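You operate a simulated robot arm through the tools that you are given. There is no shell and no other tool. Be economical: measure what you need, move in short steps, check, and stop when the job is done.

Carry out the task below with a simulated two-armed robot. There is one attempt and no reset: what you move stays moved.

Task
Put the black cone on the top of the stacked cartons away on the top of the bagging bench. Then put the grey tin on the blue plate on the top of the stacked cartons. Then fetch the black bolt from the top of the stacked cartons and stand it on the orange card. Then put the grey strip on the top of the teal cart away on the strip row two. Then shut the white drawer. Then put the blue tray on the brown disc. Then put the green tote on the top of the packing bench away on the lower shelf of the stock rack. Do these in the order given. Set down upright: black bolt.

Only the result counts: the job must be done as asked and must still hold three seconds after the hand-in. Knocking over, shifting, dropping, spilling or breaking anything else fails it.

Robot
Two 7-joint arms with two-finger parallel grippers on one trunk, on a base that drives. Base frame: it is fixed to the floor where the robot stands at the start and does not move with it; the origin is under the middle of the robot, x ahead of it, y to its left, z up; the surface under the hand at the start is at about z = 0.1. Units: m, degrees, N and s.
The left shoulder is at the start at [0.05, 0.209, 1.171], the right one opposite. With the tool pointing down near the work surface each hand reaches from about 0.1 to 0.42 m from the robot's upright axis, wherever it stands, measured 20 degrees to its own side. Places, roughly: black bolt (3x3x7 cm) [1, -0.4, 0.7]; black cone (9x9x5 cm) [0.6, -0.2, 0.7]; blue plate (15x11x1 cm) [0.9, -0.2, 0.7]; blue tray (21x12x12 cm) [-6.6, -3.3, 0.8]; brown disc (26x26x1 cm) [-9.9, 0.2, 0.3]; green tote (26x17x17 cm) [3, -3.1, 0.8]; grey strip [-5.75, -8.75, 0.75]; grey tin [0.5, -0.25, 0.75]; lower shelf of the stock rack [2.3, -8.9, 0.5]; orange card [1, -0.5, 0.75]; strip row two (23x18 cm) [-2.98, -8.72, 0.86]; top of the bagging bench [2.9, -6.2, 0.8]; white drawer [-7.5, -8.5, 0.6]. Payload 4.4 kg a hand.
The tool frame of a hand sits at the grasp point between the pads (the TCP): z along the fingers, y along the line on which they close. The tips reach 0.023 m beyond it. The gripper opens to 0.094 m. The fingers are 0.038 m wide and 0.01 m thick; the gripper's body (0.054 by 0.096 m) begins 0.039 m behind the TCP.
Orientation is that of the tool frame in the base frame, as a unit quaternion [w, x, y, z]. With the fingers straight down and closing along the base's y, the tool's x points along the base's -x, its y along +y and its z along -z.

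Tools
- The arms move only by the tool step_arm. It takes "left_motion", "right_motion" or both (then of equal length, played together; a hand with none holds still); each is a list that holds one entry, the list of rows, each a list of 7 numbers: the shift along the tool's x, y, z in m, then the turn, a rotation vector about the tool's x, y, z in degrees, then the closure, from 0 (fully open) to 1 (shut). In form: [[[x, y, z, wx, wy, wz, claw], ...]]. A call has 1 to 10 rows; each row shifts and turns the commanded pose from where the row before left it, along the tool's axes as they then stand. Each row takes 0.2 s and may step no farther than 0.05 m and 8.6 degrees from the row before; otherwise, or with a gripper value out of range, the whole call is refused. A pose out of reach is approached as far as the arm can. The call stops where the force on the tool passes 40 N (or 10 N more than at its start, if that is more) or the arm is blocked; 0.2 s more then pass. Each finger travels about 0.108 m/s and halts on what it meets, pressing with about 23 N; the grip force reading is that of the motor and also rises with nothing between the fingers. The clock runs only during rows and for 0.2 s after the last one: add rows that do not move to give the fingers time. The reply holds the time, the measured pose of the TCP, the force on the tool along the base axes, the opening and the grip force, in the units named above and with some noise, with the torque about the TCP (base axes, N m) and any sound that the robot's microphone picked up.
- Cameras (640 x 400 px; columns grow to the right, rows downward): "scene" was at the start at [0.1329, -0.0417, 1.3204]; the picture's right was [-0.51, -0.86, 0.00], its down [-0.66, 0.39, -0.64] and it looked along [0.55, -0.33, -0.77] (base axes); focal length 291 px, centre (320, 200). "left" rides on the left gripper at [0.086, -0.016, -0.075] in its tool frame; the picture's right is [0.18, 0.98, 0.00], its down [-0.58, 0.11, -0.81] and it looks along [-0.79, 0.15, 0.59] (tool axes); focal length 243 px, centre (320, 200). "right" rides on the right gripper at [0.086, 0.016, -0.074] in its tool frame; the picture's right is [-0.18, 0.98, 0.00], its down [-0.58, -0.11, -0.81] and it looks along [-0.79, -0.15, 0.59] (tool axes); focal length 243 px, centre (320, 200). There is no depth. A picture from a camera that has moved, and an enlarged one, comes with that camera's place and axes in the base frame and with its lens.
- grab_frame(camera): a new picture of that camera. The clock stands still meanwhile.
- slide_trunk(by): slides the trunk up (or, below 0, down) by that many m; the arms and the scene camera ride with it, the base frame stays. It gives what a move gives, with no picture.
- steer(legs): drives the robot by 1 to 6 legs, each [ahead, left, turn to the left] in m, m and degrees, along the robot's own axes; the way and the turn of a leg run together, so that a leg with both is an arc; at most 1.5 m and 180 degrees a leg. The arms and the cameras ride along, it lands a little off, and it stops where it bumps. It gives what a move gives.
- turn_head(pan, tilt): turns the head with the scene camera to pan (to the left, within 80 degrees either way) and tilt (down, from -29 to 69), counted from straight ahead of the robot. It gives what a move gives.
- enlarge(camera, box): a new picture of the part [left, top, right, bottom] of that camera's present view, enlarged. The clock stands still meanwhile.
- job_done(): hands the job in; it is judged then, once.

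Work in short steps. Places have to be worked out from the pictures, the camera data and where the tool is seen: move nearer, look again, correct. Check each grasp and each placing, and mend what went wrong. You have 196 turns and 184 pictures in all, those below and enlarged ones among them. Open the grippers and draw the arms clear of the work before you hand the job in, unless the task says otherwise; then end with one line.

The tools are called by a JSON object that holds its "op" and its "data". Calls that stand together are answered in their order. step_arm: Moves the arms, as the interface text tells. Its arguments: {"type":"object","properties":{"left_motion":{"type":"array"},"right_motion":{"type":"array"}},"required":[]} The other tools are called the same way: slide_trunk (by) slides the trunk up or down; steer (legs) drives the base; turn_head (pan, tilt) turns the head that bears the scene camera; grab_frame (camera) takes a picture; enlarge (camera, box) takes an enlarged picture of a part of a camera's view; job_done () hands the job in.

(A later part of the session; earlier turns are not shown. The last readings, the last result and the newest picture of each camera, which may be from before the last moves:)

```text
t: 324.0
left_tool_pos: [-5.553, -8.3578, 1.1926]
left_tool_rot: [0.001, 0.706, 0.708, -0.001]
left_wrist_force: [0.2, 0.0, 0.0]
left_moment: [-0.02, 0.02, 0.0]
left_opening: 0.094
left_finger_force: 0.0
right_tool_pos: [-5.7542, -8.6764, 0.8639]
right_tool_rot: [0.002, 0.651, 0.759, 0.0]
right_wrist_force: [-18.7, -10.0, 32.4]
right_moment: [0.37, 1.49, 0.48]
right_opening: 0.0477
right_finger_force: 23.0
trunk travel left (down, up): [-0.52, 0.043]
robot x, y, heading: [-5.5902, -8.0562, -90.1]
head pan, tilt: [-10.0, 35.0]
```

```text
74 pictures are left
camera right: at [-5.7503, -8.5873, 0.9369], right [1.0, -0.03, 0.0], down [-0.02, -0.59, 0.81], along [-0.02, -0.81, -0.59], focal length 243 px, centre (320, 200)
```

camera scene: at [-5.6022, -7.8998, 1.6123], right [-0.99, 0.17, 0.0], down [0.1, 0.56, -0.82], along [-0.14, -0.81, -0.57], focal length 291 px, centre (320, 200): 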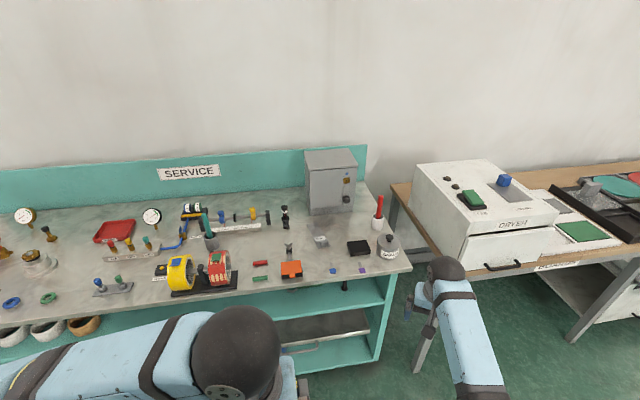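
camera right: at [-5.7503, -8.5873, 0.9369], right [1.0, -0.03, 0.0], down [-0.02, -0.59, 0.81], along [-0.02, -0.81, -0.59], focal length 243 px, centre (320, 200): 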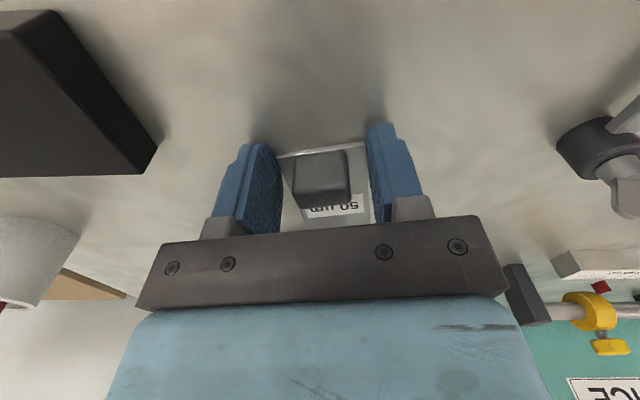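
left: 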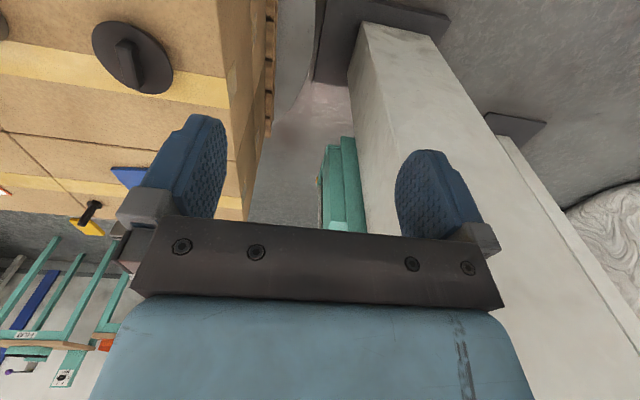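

The fingertips reached the bench and gripped the plate's edges. Open, rise 8 mm, and close on the block itself.

{"op": "step_arm", "data": {"right_motion": [[[0, 0, -0.002, 0, 0, 0, 0.9], [0, 0, 0, 0, 0, 0, 0.35], [0, 0, -0.006, 0, 0, 0, 0.35], [0, 0, 0, 0, 0, 0, 0.7], [0, 0, 0, 0, 0, 0, 1], [0, 0, 0, 0, 0, 0, 1], [0, 0, 0, 0, 0, 0, 1]]]}}

{"op": "grab_frame", "data": {"camera": "right"}}

```text
t: 325.6
left_tool_pos: [-5.5526, -8.3601, 1.1909]
left_tool_rot: [0.001, 0.707, 0.707, 0.0]
left_wrist_force: [-0.4, -0.2, 0.0]
left_moment: [0.05, -0.02, -0.03]
left_opening: 0.0937
left_finger_force: 0.0
right_tool_pos: [-5.7496, -8.6767, 0.8685]
right_tool_rot: [0.001, 0.65, 0.76, 0.003]
right_wrist_force: [-0.1, 0.0, -2.1]
right_moment: [0.09, 0.05, -0.01]
right_opening: 0.0477
right_finger_force: 22.8
trunk travel left (down, up): [-0.52, 0.043]
robot x, y, heading: [-5.5843, -8.057, -90.1]
head pan, tilt: [-10.0, 35.0]
```

```text
73 pictures are left
camera right: at [-5.7472, -8.5871, 0.9431], right [1.0, -0.03, 0.01], down [-0.02, -0.6, 0.8], along [-0.02, -0.8, -0.6], focal length 243 px, centre (320, 200)
```

right: 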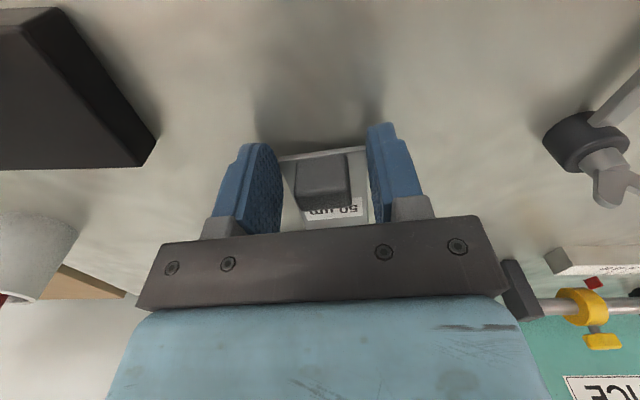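

Still on the plate edges. Open, rise another 7 mm and close.

{"op": "step_arm", "data": {"right_motion": [[[0, 0, 0, 0, 0, 0, 0.7], [0, 0, 0, 0, 0, 0, 0.3], [0, 0, 0, 0, 0, 0, 0.3], [0, 0, -0.006, 0, 0, 0, 0.3], [0, 0, 0, 0, 0, 0, 0.7], [0, 0, 0, 0, 0, 0, 1], [0, 0, 0, 0, 0, 0, 1], [0, 0, 0, 0, 0, 0, 1]]]}}

{"op": "grab_frame", "data": {"camera": "right"}}

```text
t: 327.4
left_tool_pos: [-5.5529, -8.3582, 1.1898]
left_tool_rot: [0.001, 0.707, 0.707, 0.0]
left_wrist_force: [-0.2, -0.6, 0.8]
left_moment: [0.0, 0.01, 0.04]
left_opening: 0.0937
left_finger_force: 0.0
right_tool_pos: [-5.7516, -8.6766, 0.8759]
right_tool_rot: [0.001, 0.65, 0.76, 0.004]
right_wrist_force: [-0.2, 0.8, 0.0]
right_moment: [-0.09, 0.02, -0.04]
right_opening: 0.0274
right_finger_force: 22.9
trunk travel left (down, up): [-0.52, 0.043]
robot x, y, heading: [-5.5871, -8.0582, -89.8]
head pan, tilt: [-10.0, 35.0]
```

```text
72 pictures are left
camera right: at [-5.748, -8.5875, 0.9497], right [1.0, -0.03, 0.01], down [-0.02, -0.59, 0.8], along [-0.02, -0.8, -0.59], focal length 243 px, centre (320, 200)
```

right: 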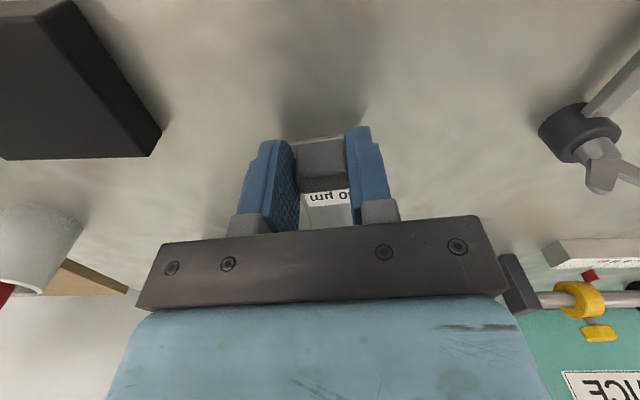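

Block gripped (27 mm). Lift straight up and check.

{"op": "step_arm", "data": {"right_motion": [[[0, 0, -0.01, 0, 0, 0, 1], [0, 0, -0.02, 0, 0, 0, 1], [0, 0, -0.04, 0, 0, 0, 1], [0, 0, -0.04, 0, 0, 0, 1], [0, 0, -0.04, 0, 0, 0, 1]]]}}

{"op": "grab_frame", "data": {"camera": "right"}}

```text
t: 328.6
left_tool_pos: [-5.5511, -8.3585, 1.1904]
left_tool_rot: [0.0, 0.707, 0.708, 0.001]
left_wrist_force: [-0.8, -0.8, -0.1]
left_moment: [-0.03, 0.01, -0.01]
left_opening: 0.0941
left_finger_force: 0.1
right_tool_pos: [-5.7533, -8.6767, 1.0225]
right_tool_rot: [0.001, 0.65, 0.76, 0.004]
right_wrist_force: [-0.2, -0.3, -1.3]
right_moment: [0.11, 0.02, 0.01]
right_opening: 0.0277
right_finger_force: 23.5
trunk travel left (down, up): [-0.52, 0.043]
robot x, y, heading: [-5.5894, -8.0554, -90.0]
head pan, tilt: [-10.0, 35.0]
```

```text
71 pictures are left
camera right: at [-5.7501, -8.5886, 1.0978], right [1.0, -0.03, 0.01], down [-0.02, -0.6, 0.8], along [-0.02, -0.8, -0.6], focal length 243 px, centre (320, 200)
```

right: 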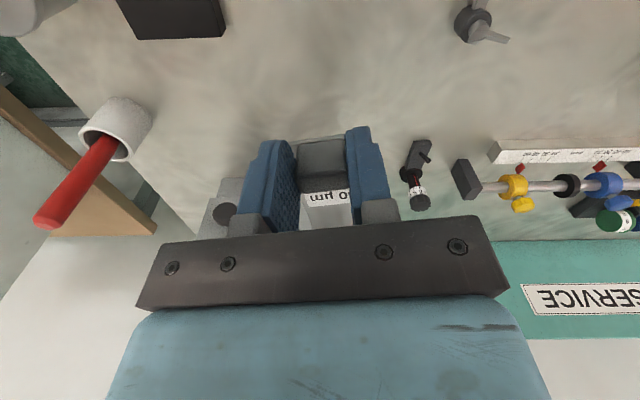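

Strip lifted level. Back off and strafe left along the corridor to the strip rows at x≈-3.

{"op": "steer", "data": {"legs": [[-0.75, 0, 0], [0, 1.4, 0], [0, 1.4, 0]]}}

{"op": "grab_frame", "data": {"camera": "scene"}}

```text
t: 356.7
left_tool_pos: [-2.7776, -7.6452, 1.191]
left_tool_rot: [0.001, 0.72, 0.694, 0.001]
left_wrist_force: [0.6, 1.2, -1.2]
left_moment: [0.02, 0.03, -0.01]
left_opening: 0.0939
left_finger_force: 0.0
right_tool_pos: [-2.9901, -7.9552, 1.0231]
right_tool_rot: [0.001, 0.664, 0.748, 0.004]
right_wrist_force: [0.6, 1.3, -2.3]
right_moment: [0.13, 0.04, -0.02]
right_opening: 0.0278
right_finger_force: 23.1
trunk travel left (down, up): [-0.52, 0.043]
robot x, y, heading: [-2.7964, -7.3428, -92.1]
head pan, tilt: [-10.0, 35.0]
```

```text
70 pictures are left
camera scene: at [-2.8224, -7.4992, 1.6122], right [-0.98, 0.21, 0.0], down [0.12, 0.56, -0.82], along [-0.17, -0.8, -0.57], focal length 291 px, centre (320, 200)
```

scene: 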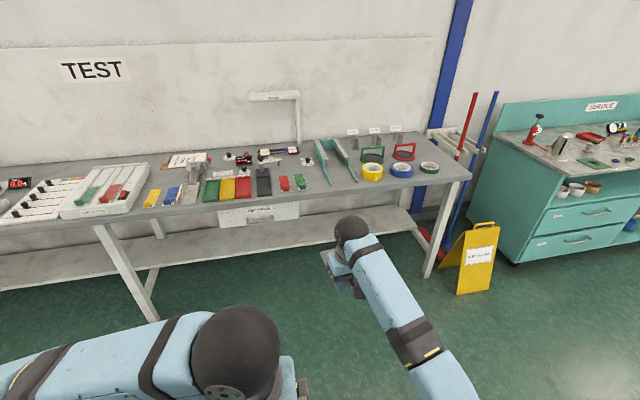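

{"op": "enlarge", "data": {"camera": "scene", "box": [140, 130, 380, 230]}}

```text
2.67 times, centred on (260, 180) of scene
camera zoom: at [-2.8224, -7.4992, 1.6122], right [-0.98, 0.21, 0.0], down [0.12, 0.56, -0.82], along [-0.17, -0.8, -0.57], focal length 775 px, centre (480, 253)
```

zoom: 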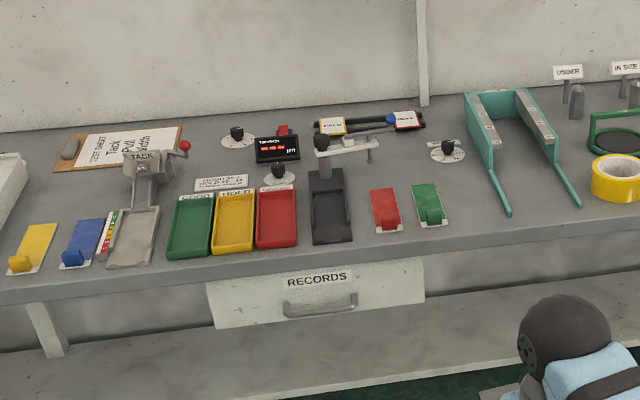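

Row two holds the red and green strips; the free slot is to the right of green at x≈-3.066, y≈-8.73 (before the teal bracket). Straighten and drive in.

{"op": "steer", "data": {"legs": [[0, 0, 2.1], [0.68, -0.06, 0]]}}

{"op": "grab_frame", "data": {"camera": "scene"}}

```text
t: 360.9
left_tool_pos: [-2.8218, -8.3363, 1.1904]
left_tool_rot: [0.0, 0.705, 0.709, 0.0]
left_wrist_force: [0.4, 0.2, -0.6]
left_moment: [0.0, 0.04, -0.02]
left_opening: 0.094
left_finger_force: 0.0
right_tool_pos: [-3.0231, -8.6564, 1.0224]
right_tool_rot: [0.001, 0.65, 0.76, 0.004]
right_wrist_force: [-0.6, -0.3, -1.9]
right_moment: [0.17, 0.0, -0.03]
right_opening: 0.0278
right_finger_force: 23.3
trunk travel left (down, up): [-0.52, 0.043]
robot x, y, heading: [-2.8576, -8.0375, -89.9]
head pan, tilt: [-10.0, 35.0]
```

```text
68 pictures are left
camera scene: at [-2.8727, -8.1932, 1.6122], right [-0.99, 0.17, 0.0], down [0.1, 0.57, -0.82], along [-0.14, -0.81, -0.57], focal length 291 px, centre (320, 200)
```

scene: 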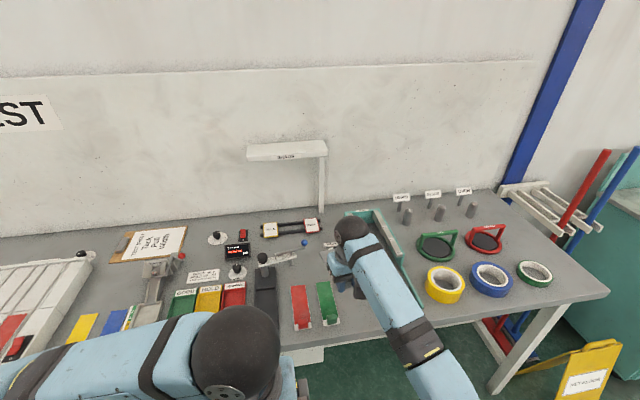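

Free slot at x≈-3.07 confirmed, bench top ≈0.865. Square the yaw, shift over the slot, lower to ~3 cm above and look.

{"op": "step_arm", "data": {"right_motion": [[[0, 0, 0, 0, 0, 4.5, 1], [0, 0, 0, 0, 0, 4.5, 1], [-0.0116, -0.045, 0, 0, 0, 0, 1], [0, 0, 0.04, 0, 0, 0, 1], [0, 0, 0.04, 0, 0, 0, 1]]]}}

{"op": "grab_frame", "data": {"camera": "right"}}

{"op": "enlarge", "data": {"camera": "scene", "box": [260, 200, 460, 350]}}

```text
t: 362.1
left_tool_pos: [-2.8228, -8.3374, 1.1909]
left_tool_rot: [0.0, 0.706, 0.708, 0.001]
left_wrist_force: [0.6, -0.3, -0.1]
left_moment: [0.0, -0.03, -0.01]
left_opening: 0.0939
left_finger_force: 0.0
right_tool_pos: [-3.0666, -8.67, 0.9442]
right_tool_rot: [0.0, 0.707, 0.707, 0.003]
right_wrist_force: [1.1, -0.2, -3.3]
right_moment: [0.14, 0.0, 0.0]
right_opening: 0.0276
right_finger_force: 22.9
trunk travel left (down, up): [-0.52, 0.043]
robot x, y, heading: [-2.8582, -8.0377, -89.5]
head pan, tilt: [-10.0, 35.0]
```

```text
67 pictures are left
camera right: at [-3.0494, -8.5824, 1.0174], right [0.98, -0.18, 0.0], down [-0.11, -0.58, 0.8], along [-0.14, -0.79, -0.6], focal length 243 px, centre (320, 200)
```

right: 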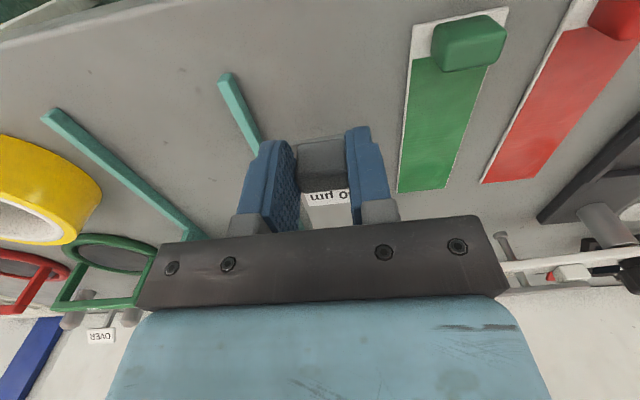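

```text
2.67 times, centred on (360, 275) of scene
camera zoom: at [-2.873, -8.1942, 1.6121], right [-0.99, 0.17, 0.0], down [0.1, 0.57, -0.82], along [-0.14, -0.81, -0.57], focal length 775 px, centre (213, 0)
```

zoom: 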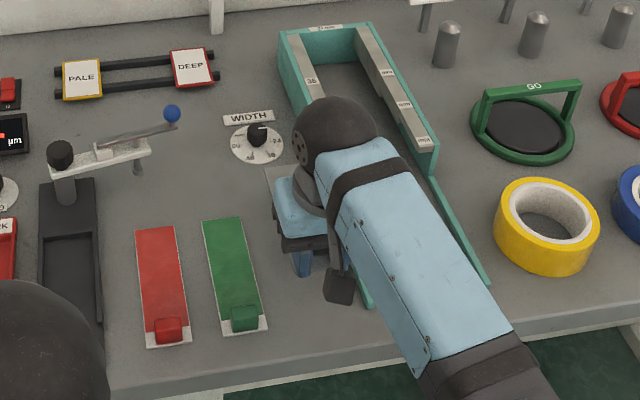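

Slot geometry is clear; nudge to x=-3.058, y=-8.66 to sit square with its neighbours and lower to contact.

{"op": "step_arm", "data": {"right_motion": [[[0.01, 0.008, 0, 0, 0, 0, 1], [0, 0, 0.015, 0, 0, 0, 1], [0, 0, 0.01, 0, 0, 0, 1], [0, 0, 0.005, 0, 0, 0, 1], [0, 0, 0.003, 0, 0, 0, 1], [0, 0, 0.002, 0, 0, 0, 1], [0, 0, 0.002, 0, 0, 0, 1], [0, 0, 0.002, 0, 0, 0, 1], [0, 0, 0.002, 0, 0, 0, 1]]]}}

```text
t: 364.1
left_tool_pos: [-2.8222, -8.3367, 1.1908]
left_tool_rot: [0.0, 0.706, 0.708, 0.0]
left_wrist_force: [0.4, -0.1, 0.0]
left_moment: [0.02, 0.01, 0.0]
left_opening: 0.0938
left_finger_force: 0.1
right_tool_pos: [-3.0581, -8.6569, 0.9013]
right_tool_rot: [0.001, 0.707, 0.707, 0.003]
right_wrist_force: [-0.1, 0.5, -2.6]
right_moment: [0.12, -0.02, 0.01]
right_opening: 0.0277
right_finger_force: 22.6
trunk travel left (down, up): [-0.52, 0.043]
robot x, y, heading: [-2.8574, -8.0397, -89.9]
head pan, tilt: [-10.0, 35.0]
```

No contact yet; continue in 2 mm steps.

{"op": "step_arm", "data": {"right_motion": [[[0, 0, 0.002, 0, 0, 0, 1], [0, 0, 0.002, 0, 0, 0, 1], [0, 0, 0.002, 0, 0, 0, 1], [0, 0, 0.002, 0, 0, 0, 1], [0, 0, 0.002, 0, 0, 0, 1], [0, 0, 0.002, 0, 0, 0, 1], [0, 0, 0.002, 0, 0, 0, 1]]]}}

```text
t: 365.9
left_tool_pos: [-2.8224, -8.3358, 1.191]
left_tool_rot: [0.001, 0.706, 0.708, 0.0]
left_wrist_force: [0.9, -0.7, 0.5]
left_moment: [0.03, 0.0, 0.0]
left_opening: 0.094
left_finger_force: 0.1
right_tool_pos: [-3.0582, -8.6594, 0.8938]
right_tool_rot: [0.005, 0.707, 0.708, 0.0]
right_wrist_force: [-0.4, 6.5, 21.3]
right_moment: [0.31, -0.08, 0.05]
right_opening: 0.0275
right_finger_force: 23.4
trunk travel left (down, up): [-0.52, 0.043]
robot x, y, heading: [-2.8547, -8.035, -89.7]
head pan, tilt: [-10.0, 35.0]
stopped in row 7 (right hand): the force on the tool passed its limit at 41 N (the readings are from after the stop); the commanded pose is now the measured one
```

Contact made. Relieve 2 mm, open, rise and check.

{"op": "step_arm", "data": {"right_motion": [[[0, 0, -0.002, 0, 0, 0, 1], [0, 0, 0, 0, 0, 0, 0.6], [0, 0, 0, 0, 0, 0, 0.4], [0, 0, -0.01, 0, 0, 0, 0.4], [0, 0, -0.04, 0, 0, 0, 0.4], [0, 0, -0.04, 0, 0, 0, 0], [0, 0, -0.04, 0, 0, 0, 0]]]}}

{"op": "grab_frame", "data": {"camera": "right"}}

```text
t: 367.5
left_tool_pos: [-2.8221, -8.3365, 1.1906]
left_tool_rot: [0.0, 0.705, 0.709, 0.001]
left_wrist_force: [0.4, -0.3, -0.7]
left_moment: [0.01, -0.04, -0.01]
left_opening: 0.094
left_finger_force: 0.0
right_tool_pos: [-3.0609, -8.6606, 1.0227]
right_tool_rot: [0.004, 0.707, 0.707, 0.0]
right_wrist_force: [-0.4, 0.3, 0.2]
right_moment: [0.01, 0.0, 0.02]
right_opening: 0.0939
right_finger_force: 0.0
trunk travel left (down, up): [-0.52, 0.043]
robot x, y, heading: [-2.8569, -8.0348, -89.7]
head pan, tilt: [-10.0, 35.0]
```

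```text
65 pictures are left
camera right: at [-3.0435, -8.5734, 1.0965], right [0.98, -0.18, 0.01], down [-0.11, -0.58, 0.81], along [-0.14, -0.79, -0.59], focal length 243 px, centre (320, 200)
```

right: 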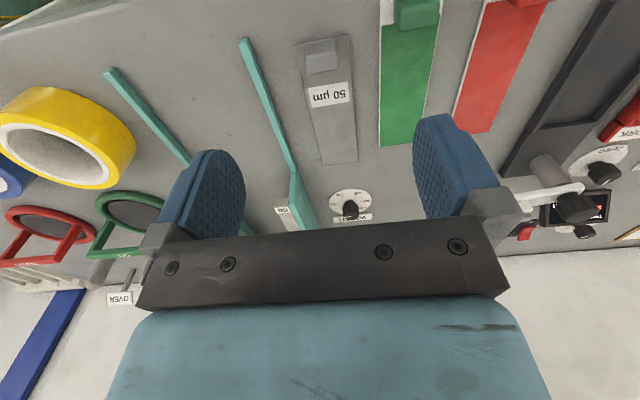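

Strip is down and square, but ~1.6 cm deeper than its neighbours. Regrip and shift it 1.5 cm toward the front.

{"op": "step_arm", "data": {"right_motion": [[[0, 0.0025, 0.04, 0, 0, 0, 0.35], [0, 0, 0.04, 0, 0, 0, 0.35], [0, 0, 0.03, 0, 0, 0, 0.35], [0, 0, 0.0165, 0, 0, 0, 0.35], [0, 0, 0, 0, 0, 0, 0.7], [0, 0, 0, 0, 0, 0, 1], [0, 0, 0, 0, 0, 0, 1], [0, 0, -0.01, 0, 0, 0, 1]]]}}

{"op": "step_arm", "data": {"right_motion": [[[0.008, 0, 0, 0, 0, 0, 1], [0.008, 0, 0, 0, 0, 0, 1], [0, 0, 0.005, 0, 0, 0, 1], [0, 0, 0.002, 0, 0, 0, 1], [0, 0, 0.002, 0, 0, 0, 1], [0, 0, 0.002, 0, 0, 0, 1]]]}}

```text
t: 369.3
left_tool_pos: [-2.8218, -8.3363, 1.1917]
left_tool_rot: [0.001, 0.706, 0.708, 0.0]
left_wrist_force: [-0.3, 0.3, -0.5]
left_moment: [0.02, 0.0, 0.03]
left_opening: 0.0941
left_finger_force: 0.0
right_tool_pos: [-3.0589, -8.662, 0.9078]
right_tool_rot: [0.003, 0.707, 0.707, 0.002]
right_wrist_force: [-0.2, -0.2, -2.7]
right_moment: [0.14, -0.01, -0.02]
right_opening: 0.0275
right_finger_force: 22.7
trunk travel left (down, up): [-0.52, 0.043]
robot x, y, heading: [-2.8594, -8.0364, -89.8]
head pan, tilt: [-10.0, 35.0]
```

```text
t: 370.7
left_tool_pos: [-2.822, -8.3371, 1.1916]
left_tool_rot: [0.0, 0.706, 0.708, 0.001]
left_wrist_force: [-0.7, 0.1, -1.2]
left_moment: [0.02, -0.01, 0.0]
left_opening: 0.0939
left_finger_force: 0.0
right_tool_pos: [-3.0562, -8.6429, 0.8981]
right_tool_rot: [0.004, 0.707, 0.707, 0.0]
right_wrist_force: [-2.1, 1.1, 7.4]
right_moment: [0.2, 0.27, -0.06]
right_opening: 0.0276
right_finger_force: 22.6
trunk travel left (down, up): [-0.52, 0.043]
robot x, y, heading: [-2.8578, -8.0356, -89.7]
head pan, tilt: [-10.0, 35.0]
```

Seated again 1.7 cm closer. Release, rise and verify.

{"op": "step_arm", "data": {"right_motion": [[[0, 0, 0, 0, 0, 0, 0.6], [0, 0, 0, 0, 0, 0, 0.4], [0, 0, -0.01, 0, 0, 0, 0.4], [0, 0, -0.04, 0, 0, 0, 0.4], [0, 0, -0.04, 0, 0, 0, 0], [0, 0, -0.04, 0, 0, 0, 0]]]}}

{"op": "grab_frame", "data": {"camera": "right"}}

```text
t: 372.1
left_tool_pos: [-2.8222, -8.3371, 1.1898]
left_tool_rot: [0.0, 0.706, 0.709, 0.0]
left_wrist_force: [0.4, -1.0, -0.1]
left_moment: [-0.02, 0.01, 0.0]
left_opening: 0.0942
left_finger_force: 0.0
right_tool_pos: [-3.0548, -8.6426, 1.0238]
right_tool_rot: [0.003, 0.708, 0.707, 0.002]
right_wrist_force: [0.9, -0.5, 1.2]
right_moment: [-0.01, 0.05, -0.01]
right_opening: 0.0938
right_finger_force: 0.0
trunk travel left (down, up): [-0.52, 0.043]
robot x, y, heading: [-2.8554, -8.037, -89.9]
head pan, tilt: [-10.0, 35.0]
```

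```text
64 pictures are left
camera right: at [-3.0386, -8.5542, 1.0985], right [0.98, -0.18, 0.01], down [-0.11, -0.58, 0.81], along [-0.15, -0.79, -0.59], focal length 243 px, centre (320, 200)
```

right: 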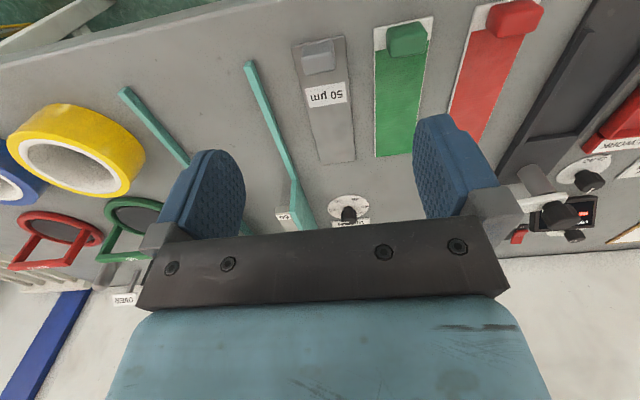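

Strip aligned in row two. Now head for the open white drawer: back off and strafe right to x≈-7.3.

{"op": "steer", "data": {"legs": [[-0.85, 0, 0], [0, -1.48, 0], [0, -1.48, 0], [0, -1.45, 0]]}}

{"op": "grab_frame", "data": {"camera": "scene"}}

```text
t: 414.3
left_tool_pos: [-7.1959, -7.5843, 1.1914]
left_tool_rot: [0.0, 0.682, 0.731, 0.001]
left_wrist_force: [0.9, 0.1, 0.1]
left_moment: [-0.03, -0.02, 0.0]
left_opening: 0.094
left_finger_force: 0.1
right_tool_pos: [-7.4084, -7.9041, 1.0241]
right_tool_rot: [0.004, 0.683, 0.731, 0.002]
right_wrist_force: [-0.1, 0.3, 0.6]
right_moment: [0.04, 0.01, 0.0]
right_opening: 0.0938
right_finger_force: 0.1
trunk travel left (down, up): [-0.52, 0.043]
robot x, y, heading: [-7.2482, -7.2919, -86.1]
head pan, tilt: [-10.0, 35.0]
```

```text
63 pictures are left
camera scene: at [-7.2557, -7.4442, 1.6122], right [-0.99, 0.11, 0.0], down [0.06, 0.57, -0.82], along [-0.09, -0.81, -0.57], focal length 291 px, centre (320, 200)
```

scene: 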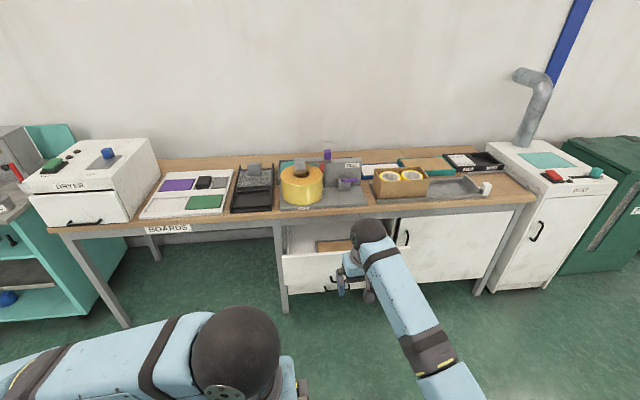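

The open drawer is under the wood bench behind my hand. Retract the hand, close the fingers and look again.

{"op": "step_arm", "data": {"right_motion": [[[0.045, -0.02, 0, 0, 0, 0, 0.5], [0.045, -0.02, 0, 0, 0, 0, 1], [0.045, -0.02, 0, 0, 0, 0, 1], [0.045, -0.02, 0, 0, 0, 0, 1], [0.03, -0.02, 0, 0, 0, 0, 1]]]}}

{"op": "slide_trunk", "data": {"by": -0.25}}

{"op": "turn_head", "data": {"pan": 0, "tilt": 35}}

{"op": "grab_frame", "data": {"camera": "scene"}}

```text
t: 415.5
left_tool_pos: [-7.1971, -7.583, 1.1906]
left_tool_rot: [0.001, 0.683, 0.731, 0.001]
left_wrist_force: [0.6, 1.3, 0.1]
left_moment: [-0.02, -0.02, 0.0]
left_opening: 0.0941
left_finger_force: 0.1
right_tool_pos: [-7.5227, -7.6987, 1.0217]
right_tool_rot: [0.004, 0.683, 0.73, 0.002]
right_wrist_force: [-0.4, 0.3, -0.8]
right_moment: [0.0, -0.04, 0.0]
right_opening: 0.0
right_finger_force: 22.7
trunk travel left (down, up): [-0.52, 0.043]
robot x, y, heading: [-7.248, -7.2864, -86.0]
head pan, tilt: [-10.0, 35.0]
```

```text
t: 418.1
left_tool_pos: [-7.1968, -7.5857, 0.941]
left_tool_rot: [0.0, 0.682, 0.732, 0.001]
left_wrist_force: [-0.9, -0.5, -0.8]
left_moment: [0.0, 0.0, 0.0]
left_opening: 0.0941
left_finger_force: 0.1
right_tool_pos: [-7.5219, -7.7004, 0.7718]
right_tool_rot: [0.004, 0.683, 0.73, 0.001]
right_wrist_force: [0.3, -0.1, 0.3]
right_moment: [0.01, 0.01, -0.03]
right_opening: 0.0
right_finger_force: 22.7
trunk travel left (down, up): [-0.27, 0.293]
robot x, y, heading: [-7.2532, -7.288, -86.1]
head pan, tilt: [-10.0, 35.0]
```

```text
t: 418.8
left_tool_pos: [-7.1958, -7.5856, 0.9416]
left_tool_rot: [0.001, 0.682, 0.732, 0.0]
left_wrist_force: [-1.3, 1.4, 0.0]
left_moment: [0.03, 0.04, 0.02]
left_opening: 0.094
left_finger_force: 0.0
right_tool_pos: [-7.5227, -7.7001, 0.7719]
right_tool_rot: [0.003, 0.684, 0.73, 0.002]
right_wrist_force: [0.8, -0.1, 0.8]
right_moment: [0.03, -0.01, 0.01]
right_opening: 0.0001
right_finger_force: 22.7
trunk travel left (down, up): [-0.27, 0.293]
robot x, y, heading: [-7.2476, -7.286, -86.5]
head pan, tilt: [0.0, 35.0]
```

```text
62 pictures are left
camera scene: at [-7.2404, -7.4445, 1.3622], right [-1.0, -0.07, 0.0], down [-0.04, 0.57, -0.82], along [0.06, -0.82, -0.57], focal length 291 px, centre (320, 200)
```

scene: 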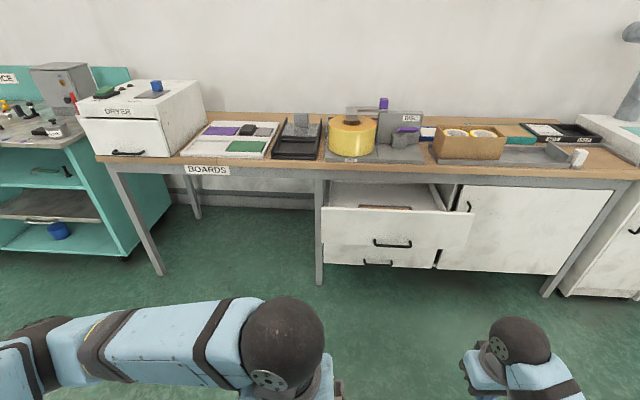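

Drawer front ≈ y=-8.27, x from -7.2 to -7.7, handle at z≈0.60. I'll push with closed fingers pointing forward: straighten heading, extend, then pitch the hand to horizontal.

{"op": "steer", "data": {"legs": [[0, 0, -3.6], [0.1, 0, 0]]}}

{"op": "step_arm", "data": {"right_motion": [[[-0.04, 0.01, 0.015, 0, 0, 0, 1], [-0.04, 0.01, 0.015, 0, 0, 0, 1], [-0.04, 0.01, 0.015, 0, 0, 0, 1], [-0.04, 0.01, 0.015, 0, 0, 0, 1], [-0.04, 0.01, 0.015, 0, 0, 0, 1]]]}}

{"op": "step_arm", "data": {"right_motion": [[[0, 0, 0, 0, -8, 0, 1], [0, 0, 0, 0, -8, 0, 1], [0, 0, 0, 0, -8, 0, 1], [0, 0, 0, 0, -8, 0, 1], [0, 0, 0, 0, -8, 0, 1], [0, 0, 0, 0, -8, 0, 1], [0, 0, 0, 0, -8, 0, 1], [0, 0, 0, 0, -8, 0, 1], [0, 0, 0, 0, -8, 0, 1], [0, 0, 0, 0, -8, 0, 1]]]}}

{"op": "grab_frame", "data": {"camera": "scene"}}

```text
t: 420.4
left_tool_pos: [-7.2141, -7.686, 0.9408]
left_tool_rot: [0.001, 0.704, 0.71, 0.001]
left_wrist_force: [0.2, -0.5, -0.6]
left_moment: [0.03, 0.0, -0.01]
left_opening: 0.0939
left_finger_force: 0.1
right_tool_pos: [-7.5471, -7.7812, 0.7706]
right_tool_rot: [0.003, 0.706, 0.708, 0.001]
right_wrist_force: [-1.3, -0.8, 0.3]
right_moment: [0.07, 0.02, 0.01]
right_opening: 0.0001
right_finger_force: 22.9
trunk travel left (down, up): [-0.27, 0.293]
robot x, y, heading: [-7.2468, -7.387, -89.8]
head pan, tilt: [0.0, 35.0]
```

```text
t: 421.6
left_tool_pos: [-7.2128, -7.6862, 0.9405]
left_tool_rot: [0.001, 0.704, 0.71, 0.001]
left_wrist_force: [-0.4, -0.5, -0.7]
left_moment: [0.02, -0.03, 0.02]
left_opening: 0.0942
left_finger_force: 0.1
right_tool_pos: [-7.4933, -7.9825, 0.6945]
right_tool_rot: [0.002, 0.705, 0.709, 0.001]
right_wrist_force: [-0.5, 0.4, -0.5]
right_moment: [-0.03, 0.02, 0.02]
right_opening: 0.0002
right_finger_force: 22.8
trunk travel left (down, up): [-0.27, 0.293]
robot x, y, heading: [-7.2497, -7.3849, -89.6]
head pan, tilt: [0.0, 35.0]
```

```text
t: 423.8
left_tool_pos: [-7.214, -7.6846, 0.9419]
left_tool_rot: [0.0, 0.705, 0.709, 0.001]
left_wrist_force: [0.4, 0.3, 0.4]
left_moment: [-0.02, 0.01, -0.02]
left_opening: 0.0939
left_finger_force: 0.1
right_tool_pos: [-7.5171, -7.9838, 0.6997]
right_tool_rot: [0.448, 0.532, 0.548, -0.465]
right_wrist_force: [0.2, 0.3, 0.0]
right_moment: [-0.03, -0.02, 0.0]
right_opening: 0.0001
right_finger_force: 23.6
trunk travel left (down, up): [-0.27, 0.293]
robot x, y, heading: [-7.2501, -7.3842, -89.7]
head pan, tilt: [0.0, 35.0]
```

```text
61 pictures are left
camera scene: at [-7.2502, -7.5434, 1.3639], right [-1.0, -0.01, 0.0], down [0.0, 0.57, -0.82], along [0.01, -0.82, -0.57], focal length 291 px, centre (320, 200)
```

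scene: 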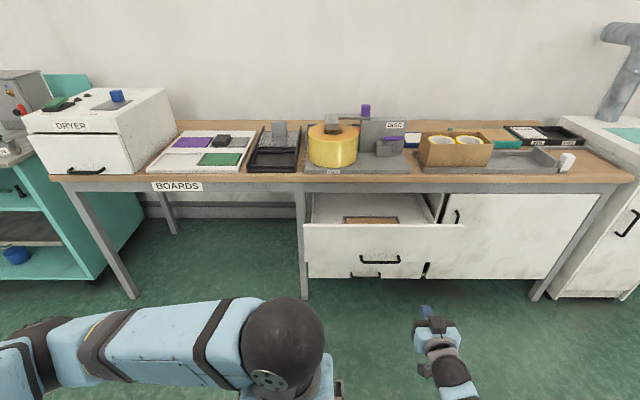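

Hand is horizontal. Align to x≈-7.45, z≈0.73 (above the handle), drive 0.15 closer, then push with the arm.

{"op": "step_arm", "data": {"right_motion": [[[-0.015, 0.034, 0, 0, 0, 0, 1], [-0.015, 0.034, 0, 0, 0, 0, 1]]]}}

{"op": "steer", "data": {"legs": [[0.15, 0, 0]]}}

{"op": "step_arm", "data": {"right_motion": [[[0.003, 0, 0.03, 0, 0, 0, 1], [0.003, 0, 0.03, 0, 0, 0, 1], [0.003, 0, 0.03, 0, 0, 0, 1], [0.003, 0, 0.03, 0, 0, 0, 1], [0.003, 0, 0.03, 0, 0, 0, 1], [0.003, 0, 0.03, 0, 0, 0, 1]]]}}

{"op": "grab_frame", "data": {"camera": "scene"}}

```text
t: 424.4
left_tool_pos: [-7.2141, -7.6866, 0.9407]
left_tool_rot: [0.001, 0.705, 0.709, 0.0]
left_wrist_force: [0.2, -0.6, 0.3]
left_moment: [-0.01, 0.0, 0.01]
left_opening: 0.0936
left_finger_force: 0.1
right_tool_pos: [-7.5179, -7.9832, 0.7075]
right_tool_rot: [0.407, 0.496, 0.583, -0.497]
right_wrist_force: [0.8, 0.7, 0.3]
right_moment: [-0.03, 0.01, -0.01]
right_opening: 0.0003
right_finger_force: 22.9
trunk travel left (down, up): [-0.27, 0.293]
robot x, y, heading: [-7.2456, -7.3849, -89.6]
head pan, tilt: [0.0, 35.0]
stopped in row 2 (right hand): the arm was blocked; the commanded pose is now the measured one
```

```text
t: 425.8
left_tool_pos: [-7.212, -7.8389, 0.9405]
left_tool_rot: [0.0, 0.705, 0.71, 0.002]
left_wrist_force: [-0.2, -0.2, -0.5]
left_moment: [0.03, 0.01, 0.01]
left_opening: 0.0941
left_finger_force: 0.2
right_tool_pos: [-7.5162, -8.1355, 0.7097]
right_tool_rot: [0.409, 0.496, 0.582, -0.497]
right_wrist_force: [0.5, 0.0, -0.1]
right_moment: [-0.02, -0.01, -0.04]
right_opening: 0.0
right_finger_force: 22.9
trunk travel left (down, up): [-0.27, 0.293]
robot x, y, heading: [-7.2507, -7.5374, -89.6]
head pan, tilt: [0.0, 35.0]
```

```text
t: 427.2
left_tool_pos: [-7.2114, -7.8376, 0.9425]
left_tool_rot: [0.0, 0.704, 0.71, 0.0]
left_wrist_force: [0.1, 0.9, -0.2]
left_moment: [0.01, 0.02, 0.0]
left_opening: 0.0938
left_finger_force: 0.1
right_tool_pos: [-7.5189, -8.31, 0.6657]
right_tool_rot: [0.409, 0.496, 0.583, -0.497]
right_wrist_force: [-0.4, 0.2, -0.3]
right_moment: [-0.05, 0.02, 0.02]
right_opening: 0.0001
right_finger_force: 22.8
trunk travel left (down, up): [-0.27, 0.293]
robot x, y, heading: [-7.2493, -7.5391, -89.5]
head pan, tilt: [0.0, 35.0]
```

```text
60 pictures are left
camera scene: at [-7.2453, -7.6958, 1.3628], right [-1.0, -0.01, 0.0], down [-0.01, 0.57, -0.82], along [0.01, -0.82, -0.57], focal length 291 px, centre (320, 200)
```

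scene: 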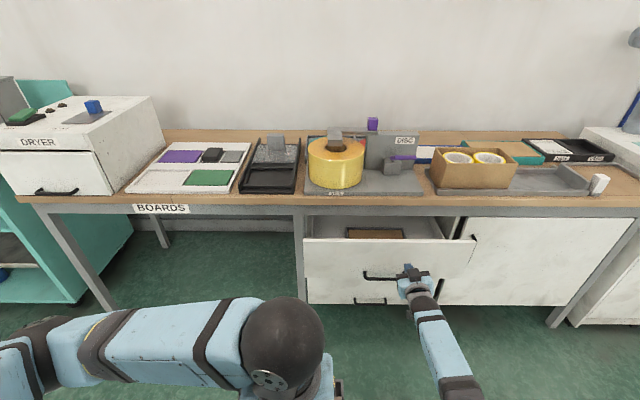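

The drawer is already moving in with the push (front now ≈ y=-8.34). Continue: drive 0.12 forward, then push further with the arm.

{"op": "steer", "data": {"legs": [[0.12, 0, 0]]}}

{"op": "step_arm", "data": {"right_motion": [[[-0.005, 0, 0.025, 0, 0, 0, 1], [-0.005, 0, 0.025, 0, 0, 0, 1], [-0.005, 0, 0.025, 0, 0, 0, 1], [-0.005, 0, 0.02, 0, 0, 0, 1], [-0.003, 0, 0.015, 0, 0, 0, 1], [-0.003, 0, 0.015, 0, 0, 0, 1], [-0.002, 0, 0.01, 0, 0, 0, 1]]]}}

{"op": "grab_frame", "data": {"camera": "scene"}}

```text
t: 428.4
left_tool_pos: [-7.2122, -7.9601, 0.9413]
left_tool_rot: [0.001, 0.705, 0.709, 0.002]
left_wrist_force: [-0.4, -0.5, -1.1]
left_moment: [-0.02, 0.0, 0.02]
left_opening: 0.0939
left_finger_force: 0.0
right_tool_pos: [-7.5216, -8.4288, 0.6615]
right_tool_rot: [0.408, 0.496, 0.583, -0.497]
right_wrist_force: [-0.1, -0.2, -0.2]
right_moment: [0.01, 0.0, 0.01]
right_opening: 0.0
right_finger_force: 23.3
trunk travel left (down, up): [-0.27, 0.293]
robot x, y, heading: [-7.2469, -7.6594, -89.7]
head pan, tilt: [0.0, 35.0]
```

```text
t: 429.3
left_tool_pos: [-7.2134, -7.9567, 0.9415]
left_tool_rot: [0.002, 0.706, 0.708, 0.0]
left_wrist_force: [0.1, 0.6, 0.9]
left_moment: [0.04, 0.02, 0.03]
left_opening: 0.0939
left_finger_force: 0.1
right_tool_pos: [-7.5205, -8.5011, 0.6633]
right_tool_rot: [0.41, 0.495, 0.581, -0.499]
right_wrist_force: [1.0, 26.1, 11.7]
right_moment: [-0.67, 0.0, 0.01]
right_opening: 0.0
right_finger_force: 22.7
right hand out of reach, approached as far as the arm can: row 4
trunk travel left (down, up): [-0.27, 0.293]
robot x, y, heading: [-7.2489, -7.6579, -89.7]
head pan, tilt: [0.0, 35.0]
stopped in row 4 (right hand): the force on the tool passed its limit at 109 N (the readings are from after the stop); the commanded pose is now the measured one
```

```text
59 pictures are left
camera scene: at [-7.2476, -7.813, 1.3629], right [-1.0, 0.0, 0.0], down [0.0, 0.57, -0.82], along [0.0, -0.82, -0.57], focal length 291 px, centre (320, 200)
```

scene: 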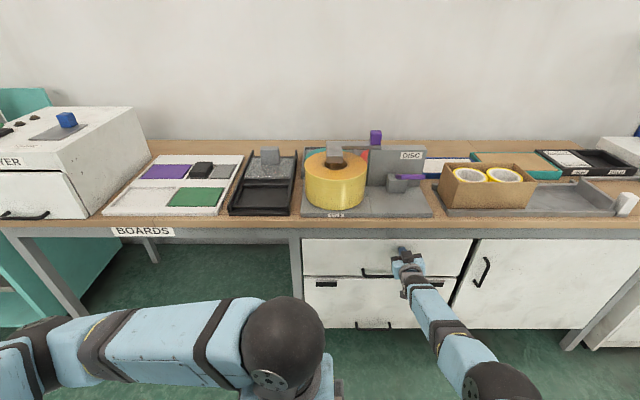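

The push hit the end stop and the drawer looks flush. Back off and verify.

{"op": "step_arm", "data": {"right_motion": [[[0, 0, -0.03, 0, 0, 0, 1], [0, 0, -0.04, 0, 0, 0, 1], [0, 0, -0.04, 0, 0, 0, 1], [0, 0, -0.04, 0, 0, 0, 1]]]}}

{"op": "steer", "data": {"legs": [[-0.3, 0, 0]]}}

{"op": "enlarge", "data": {"camera": "scene", "box": [260, 140, 560, 320]}}

```text
t: 430.5
left_tool_pos: [-7.2124, -7.9584, 0.939]
left_tool_rot: [0.0, 0.705, 0.709, 0.001]
left_wrist_force: [0.9, 1.0, -0.3]
left_moment: [0.0, 0.01, 0.01]
left_opening: 0.0941
left_finger_force: 0.1
right_tool_pos: [-7.5177, -8.4236, 0.7877]
right_tool_rot: [-0.449, -0.465, -0.539, 0.54]
right_wrist_force: [-0.1, -0.9, 0.7]
right_moment: [0.05, 0.02, 0.01]
right_opening: 0.0
right_finger_force: 23.0
trunk travel left (down, up): [-0.27, 0.293]
robot x, y, heading: [-7.2498, -7.6588, -90.0]
head pan, tilt: [0.0, 35.0]
stopped in row 4 (right hand): the arm was blocked; the commanded pose is now the measured one
```

```text
t: 432.6
left_tool_pos: [-7.2154, -7.6547, 0.9412]
left_tool_rot: [0.0, 0.708, 0.707, 0.001]
left_wrist_force: [-0.3, 0.7, -0.5]
left_moment: [-0.02, 0.05, -0.03]
left_opening: 0.094
left_finger_force: 0.1
right_tool_pos: [-7.5209, -8.1176, 0.7927]
right_tool_rot: [-0.446, -0.466, -0.538, 0.543]
right_wrist_force: [0.5, 1.4, -0.3]
right_moment: [0.02, -0.01, 0.03]
right_opening: 0.0
right_finger_force: 22.7
trunk travel left (down, up): [-0.27, 0.293]
robot x, y, heading: [-7.2484, -7.355, -90.2]
head pan, tilt: [0.0, 35.0]
```

```text
2.13 times, centred on (410, 230) of scene
camera zoom: at [-7.2493, -7.5115, 1.3627], right [-1.0, 0.0, 0.0], down [0.0, 0.57, -0.82], along [0.0, -0.82, -0.57], focal length 620 px, centre (128, 136)
```

zoom: 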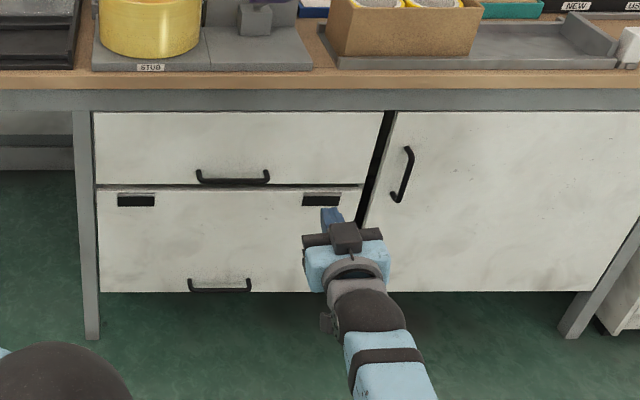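

The drawer is flush. Return the right hand to pointing down and retract it for travel.

{"op": "step_arm", "data": {"right_motion": [[[0, 0, 0, -0.8, 8.1, 0.6, 1], [0, 0, 0, -0.8, 8.1, 0.6, 1], [0, 0, 0, -0.8, 8.1, 0.6, 1], [0, 0, 0, -0.8, 8.1, 0.6, 1], [0, 0, 0, -0.8, 8.1, 0.6, 1], [0, 0, 0, -0.8, 8.1, 0.6, 1], [0, 0, 0, -0.8, 8.1, 0.6, 1], [0, 0, 0, -0.8, 8.1, 0.6, 0.5], [0, 0, 0, -0.8, 8.1, 0.6, 0], [0, 0, 0, -0.8, 8.1, 0.6, 0]]]}}

{"op": "step_arm", "data": {"right_motion": [[[0.03, 0, -0.02, -0.8, 8.1, 0.6, 0], [0.04, 0, -0.02, 0, 0, 0, 0], [0.04, 0, -0.02, 0, 0, 0, 0], [0.04, 0, -0.02, 0, 0, 0, 0], [0.04, 0, 0, 0, 0, 0, 0], [0.04, 0, 0, 0, 0, 0, 0]]]}}

{"op": "turn_head", "data": {"pan": -60, "tilt": 12}}

{"op": "grab_frame", "data": {"camera": "scene"}}

```text
t: 434.8
left_tool_pos: [-7.2158, -7.656, 0.9398]
left_tool_rot: [-0.001, 0.708, 0.707, 0.002]
left_wrist_force: [-0.2, -0.7, -0.3]
left_moment: [0.02, 0.01, -0.01]
left_opening: 0.0943
left_finger_force: 0.0
right_tool_pos: [-7.5225, -8.1195, 0.7903]
right_tool_rot: [0.044, 0.702, 0.709, -0.052]
right_wrist_force: [-0.3, -0.1, 0.5]
right_moment: [-0.01, 0.02, 0.01]
right_opening: 0.0942
right_finger_force: 0.0
trunk travel left (down, up): [-0.27, 0.293]
robot x, y, heading: [-7.2474, -7.3537, -90.3]
head pan, tilt: [0.0, 35.0]
```

```text
t: 436.2
left_tool_pos: [-7.2164, -7.6545, 0.9405]
left_tool_rot: [0.001, 0.707, 0.707, 0.0]
left_wrist_force: [-0.3, 0.6, 0.0]
left_moment: [-0.01, 0.03, 0.05]
left_opening: 0.0941
left_finger_force: 0.0
right_tool_pos: [-7.523, -7.8836, 0.8702]
right_tool_rot: [0.0, 0.707, 0.707, 0.003]
right_wrist_force: [-0.5, -0.5, -0.3]
right_moment: [-0.02, -0.01, -0.01]
right_opening: 0.0939
right_finger_force: 0.0
trunk travel left (down, up): [-0.27, 0.293]
robot x, y, heading: [-7.2469, -7.3562, -90.4]
head pan, tilt: [0.0, 35.0]
```

```text
t: 437.5
left_tool_pos: [-7.2146, -7.6559, 0.9397]
left_tool_rot: [0.001, 0.708, 0.706, 0.001]
left_wrist_force: [0.3, 0.3, -0.1]
left_moment: [0.0, -0.02, 0.02]
left_opening: 0.0937
left_finger_force: 0.1
right_tool_pos: [-7.5235, -7.8856, 0.8701]
right_tool_rot: [0.0, 0.707, 0.707, 0.002]
right_wrist_force: [0.0, 0.0, 1.2]
right_moment: [-0.01, 0.0, -0.02]
right_opening: 0.094
right_finger_force: 0.1
trunk travel left (down, up): [-0.27, 0.293]
robot x, y, heading: [-7.2459, -7.3485, -90.4]
head pan, tilt: [-60.0, 12.0]
```

```text
57 pictures are left
camera scene: at [-7.3298, -7.4705, 1.3991], right [-0.5, 0.87, 0.0], down [0.18, 0.1, -0.98], along [-0.85, -0.49, -0.21], focal length 291 px, centre (320, 200)
```

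scene: 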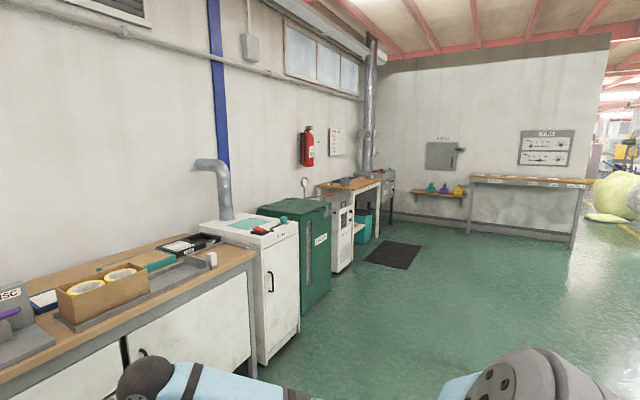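

Turn around to face north and survey toward the blue tray.

{"op": "steer", "data": {"legs": [[0, 0, 179]]}}

{"op": "turn_head", "data": {"pan": 0, "tilt": 15}}

{"op": "grab_frame", "data": {"camera": "scene"}}

```text
t: 445.2
left_tool_pos: [-7.2816, -7.052, 0.9403]
left_tool_rot: [-0.001, -0.707, 0.707, 0.001]
left_wrist_force: [-0.1, -0.9, 0.0]
left_moment: [-0.04, -0.05, -0.04]
left_opening: 0.0943
left_finger_force: 0.1
right_tool_pos: [-6.974, -6.8242, 0.8701]
right_tool_rot: [-0.003, -0.707, 0.708, -0.001]
right_wrist_force: [-0.3, 0.5, 0.3]
right_moment: [-0.01, 0.0, -0.03]
right_opening: 0.0941
right_finger_force: 0.1
trunk travel left (down, up): [-0.27, 0.293]
robot x, y, heading: [-7.2484, -7.3552, 89.7]
head pan, tilt: [-60.0, 12.0]
```

```text
t: 446.5
left_tool_pos: [-7.282, -7.0522, 0.9401]
left_tool_rot: [0.0, -0.706, 0.708, 0.001]
left_wrist_force: [-0.3, 0.2, -0.8]
left_moment: [0.01, -0.01, 0.03]
left_opening: 0.0941
left_finger_force: 0.0
right_tool_pos: [-6.9734, -6.8239, 0.868]
right_tool_rot: [-0.002, -0.707, 0.707, 0.0]
right_wrist_force: [-0.9, 0.6, 0.0]
right_moment: [0.02, 0.02, 0.0]
right_opening: 0.0939
right_finger_force: 0.0
trunk travel left (down, up): [-0.27, 0.293]
robot x, y, heading: [-7.2537, -7.3542, 90.1]
head pan, tilt: [0.0, 15.0]
```

```text
56 pictures are left
camera scene: at [-7.2485, -7.1959, 1.3942], right [1.0, 0.0, 0.0], down [0.0, -0.26, -0.97], along [0.0, 0.97, -0.26], focal length 291 px, centre (320, 200)
```

scene: 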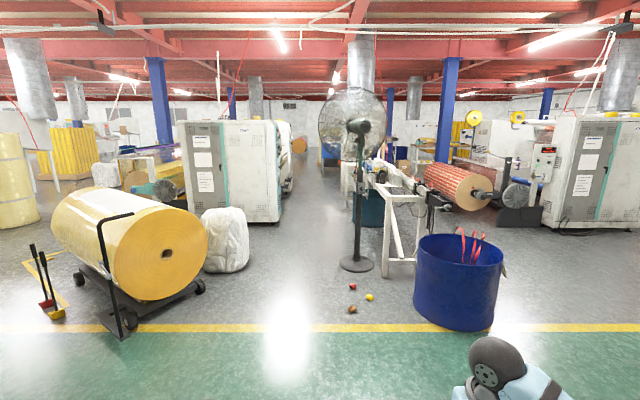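

The tray should be on the frame just beyond the fan. The gap beside the fan is narrow, so lower the trunk, then drive up the aisle at x≈-7.55.

{"op": "slide_trunk", "data": {"by": -0.2}}

{"op": "steer", "data": {"legs": [[1.0, 0.31, 0], [1.2, 0, 0]]}}

{"op": "turn_head", "data": {"pan": -25, "tilt": 22}}

{"op": "grab_frame", "data": {"camera": "scene"}}

```text
t: 448.7
left_tool_pos: [-7.2817, -7.0532, 0.7404]
left_tool_rot: [-0.001, -0.707, 0.708, 0.0]
left_wrist_force: [-0.8, 0.1, -0.3]
left_moment: [0.01, 0.04, -0.02]
left_opening: 0.0942
left_finger_force: 0.0
right_tool_pos: [-6.9743, -6.8226, 0.6689]
right_tool_rot: [-0.002, -0.707, 0.707, 0.001]
right_wrist_force: [0.2, -0.7, 0.4]
right_moment: [0.0, 0.01, 0.0]
right_opening: 0.0939
right_finger_force: 0.0
trunk travel left (down, up): [-0.07, 0.493]
robot x, y, heading: [-7.2489, -7.3576, 89.9]
head pan, tilt: [0.0, 15.0]
```

```text
t: 459.9
left_tool_pos: [-7.563, -4.8338, 0.7409]
left_tool_rot: [-0.001, -0.694, 0.72, 0.0]
left_wrist_force: [0.6, -0.9, 0.0]
left_moment: [-0.04, -0.01, 0.02]
left_opening: 0.0938
left_finger_force: 0.1
right_tool_pos: [-7.2482, -4.6142, 0.6691]
right_tool_rot: [-0.003, -0.694, 0.72, 0.001]
right_wrist_force: [-0.1, 0.9, 0.5]
right_moment: [0.0, 0.05, 0.01]
right_opening: 0.0937
right_finger_force: 0.1
trunk travel left (down, up): [-0.07, 0.493]
robot x, y, heading: [-7.5376, -5.1352, 87.9]
head pan, tilt: [0.0, 15.0]
```

```text
t: 460.7
left_tool_pos: [-7.5637, -4.8341, 0.742]
left_tool_rot: [0.0, -0.695, 0.719, 0.001]
left_wrist_force: [0.2, 0.1, 0.0]
left_moment: [0.0, 0.0, 0.03]
left_opening: 0.0939
left_finger_force: 0.1
right_tool_pos: [-7.2489, -4.6139, 0.6703]
right_tool_rot: [-0.003, -0.695, 0.719, 0.001]
right_wrist_force: [-0.3, 0.7, 0.1]
right_moment: [0.03, 0.02, 0.0]
right_opening: 0.0941
right_finger_force: 0.0
trunk travel left (down, up): [-0.07, 0.493]
robot x, y, heading: [-7.5367, -5.1341, 88.3]
head pan, tilt: [-25.0, 22.0]
```

```text
55 pictures are left
camera scene: at [-7.4959, -4.9881, 1.1829], right [0.89, -0.45, 0.0], down [-0.17, -0.33, -0.93], along [0.42, 0.83, -0.37], focal length 291 px, centre (320, 200)
```

scene: 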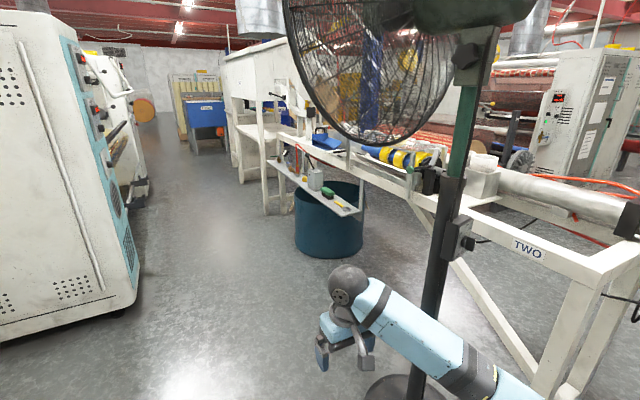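

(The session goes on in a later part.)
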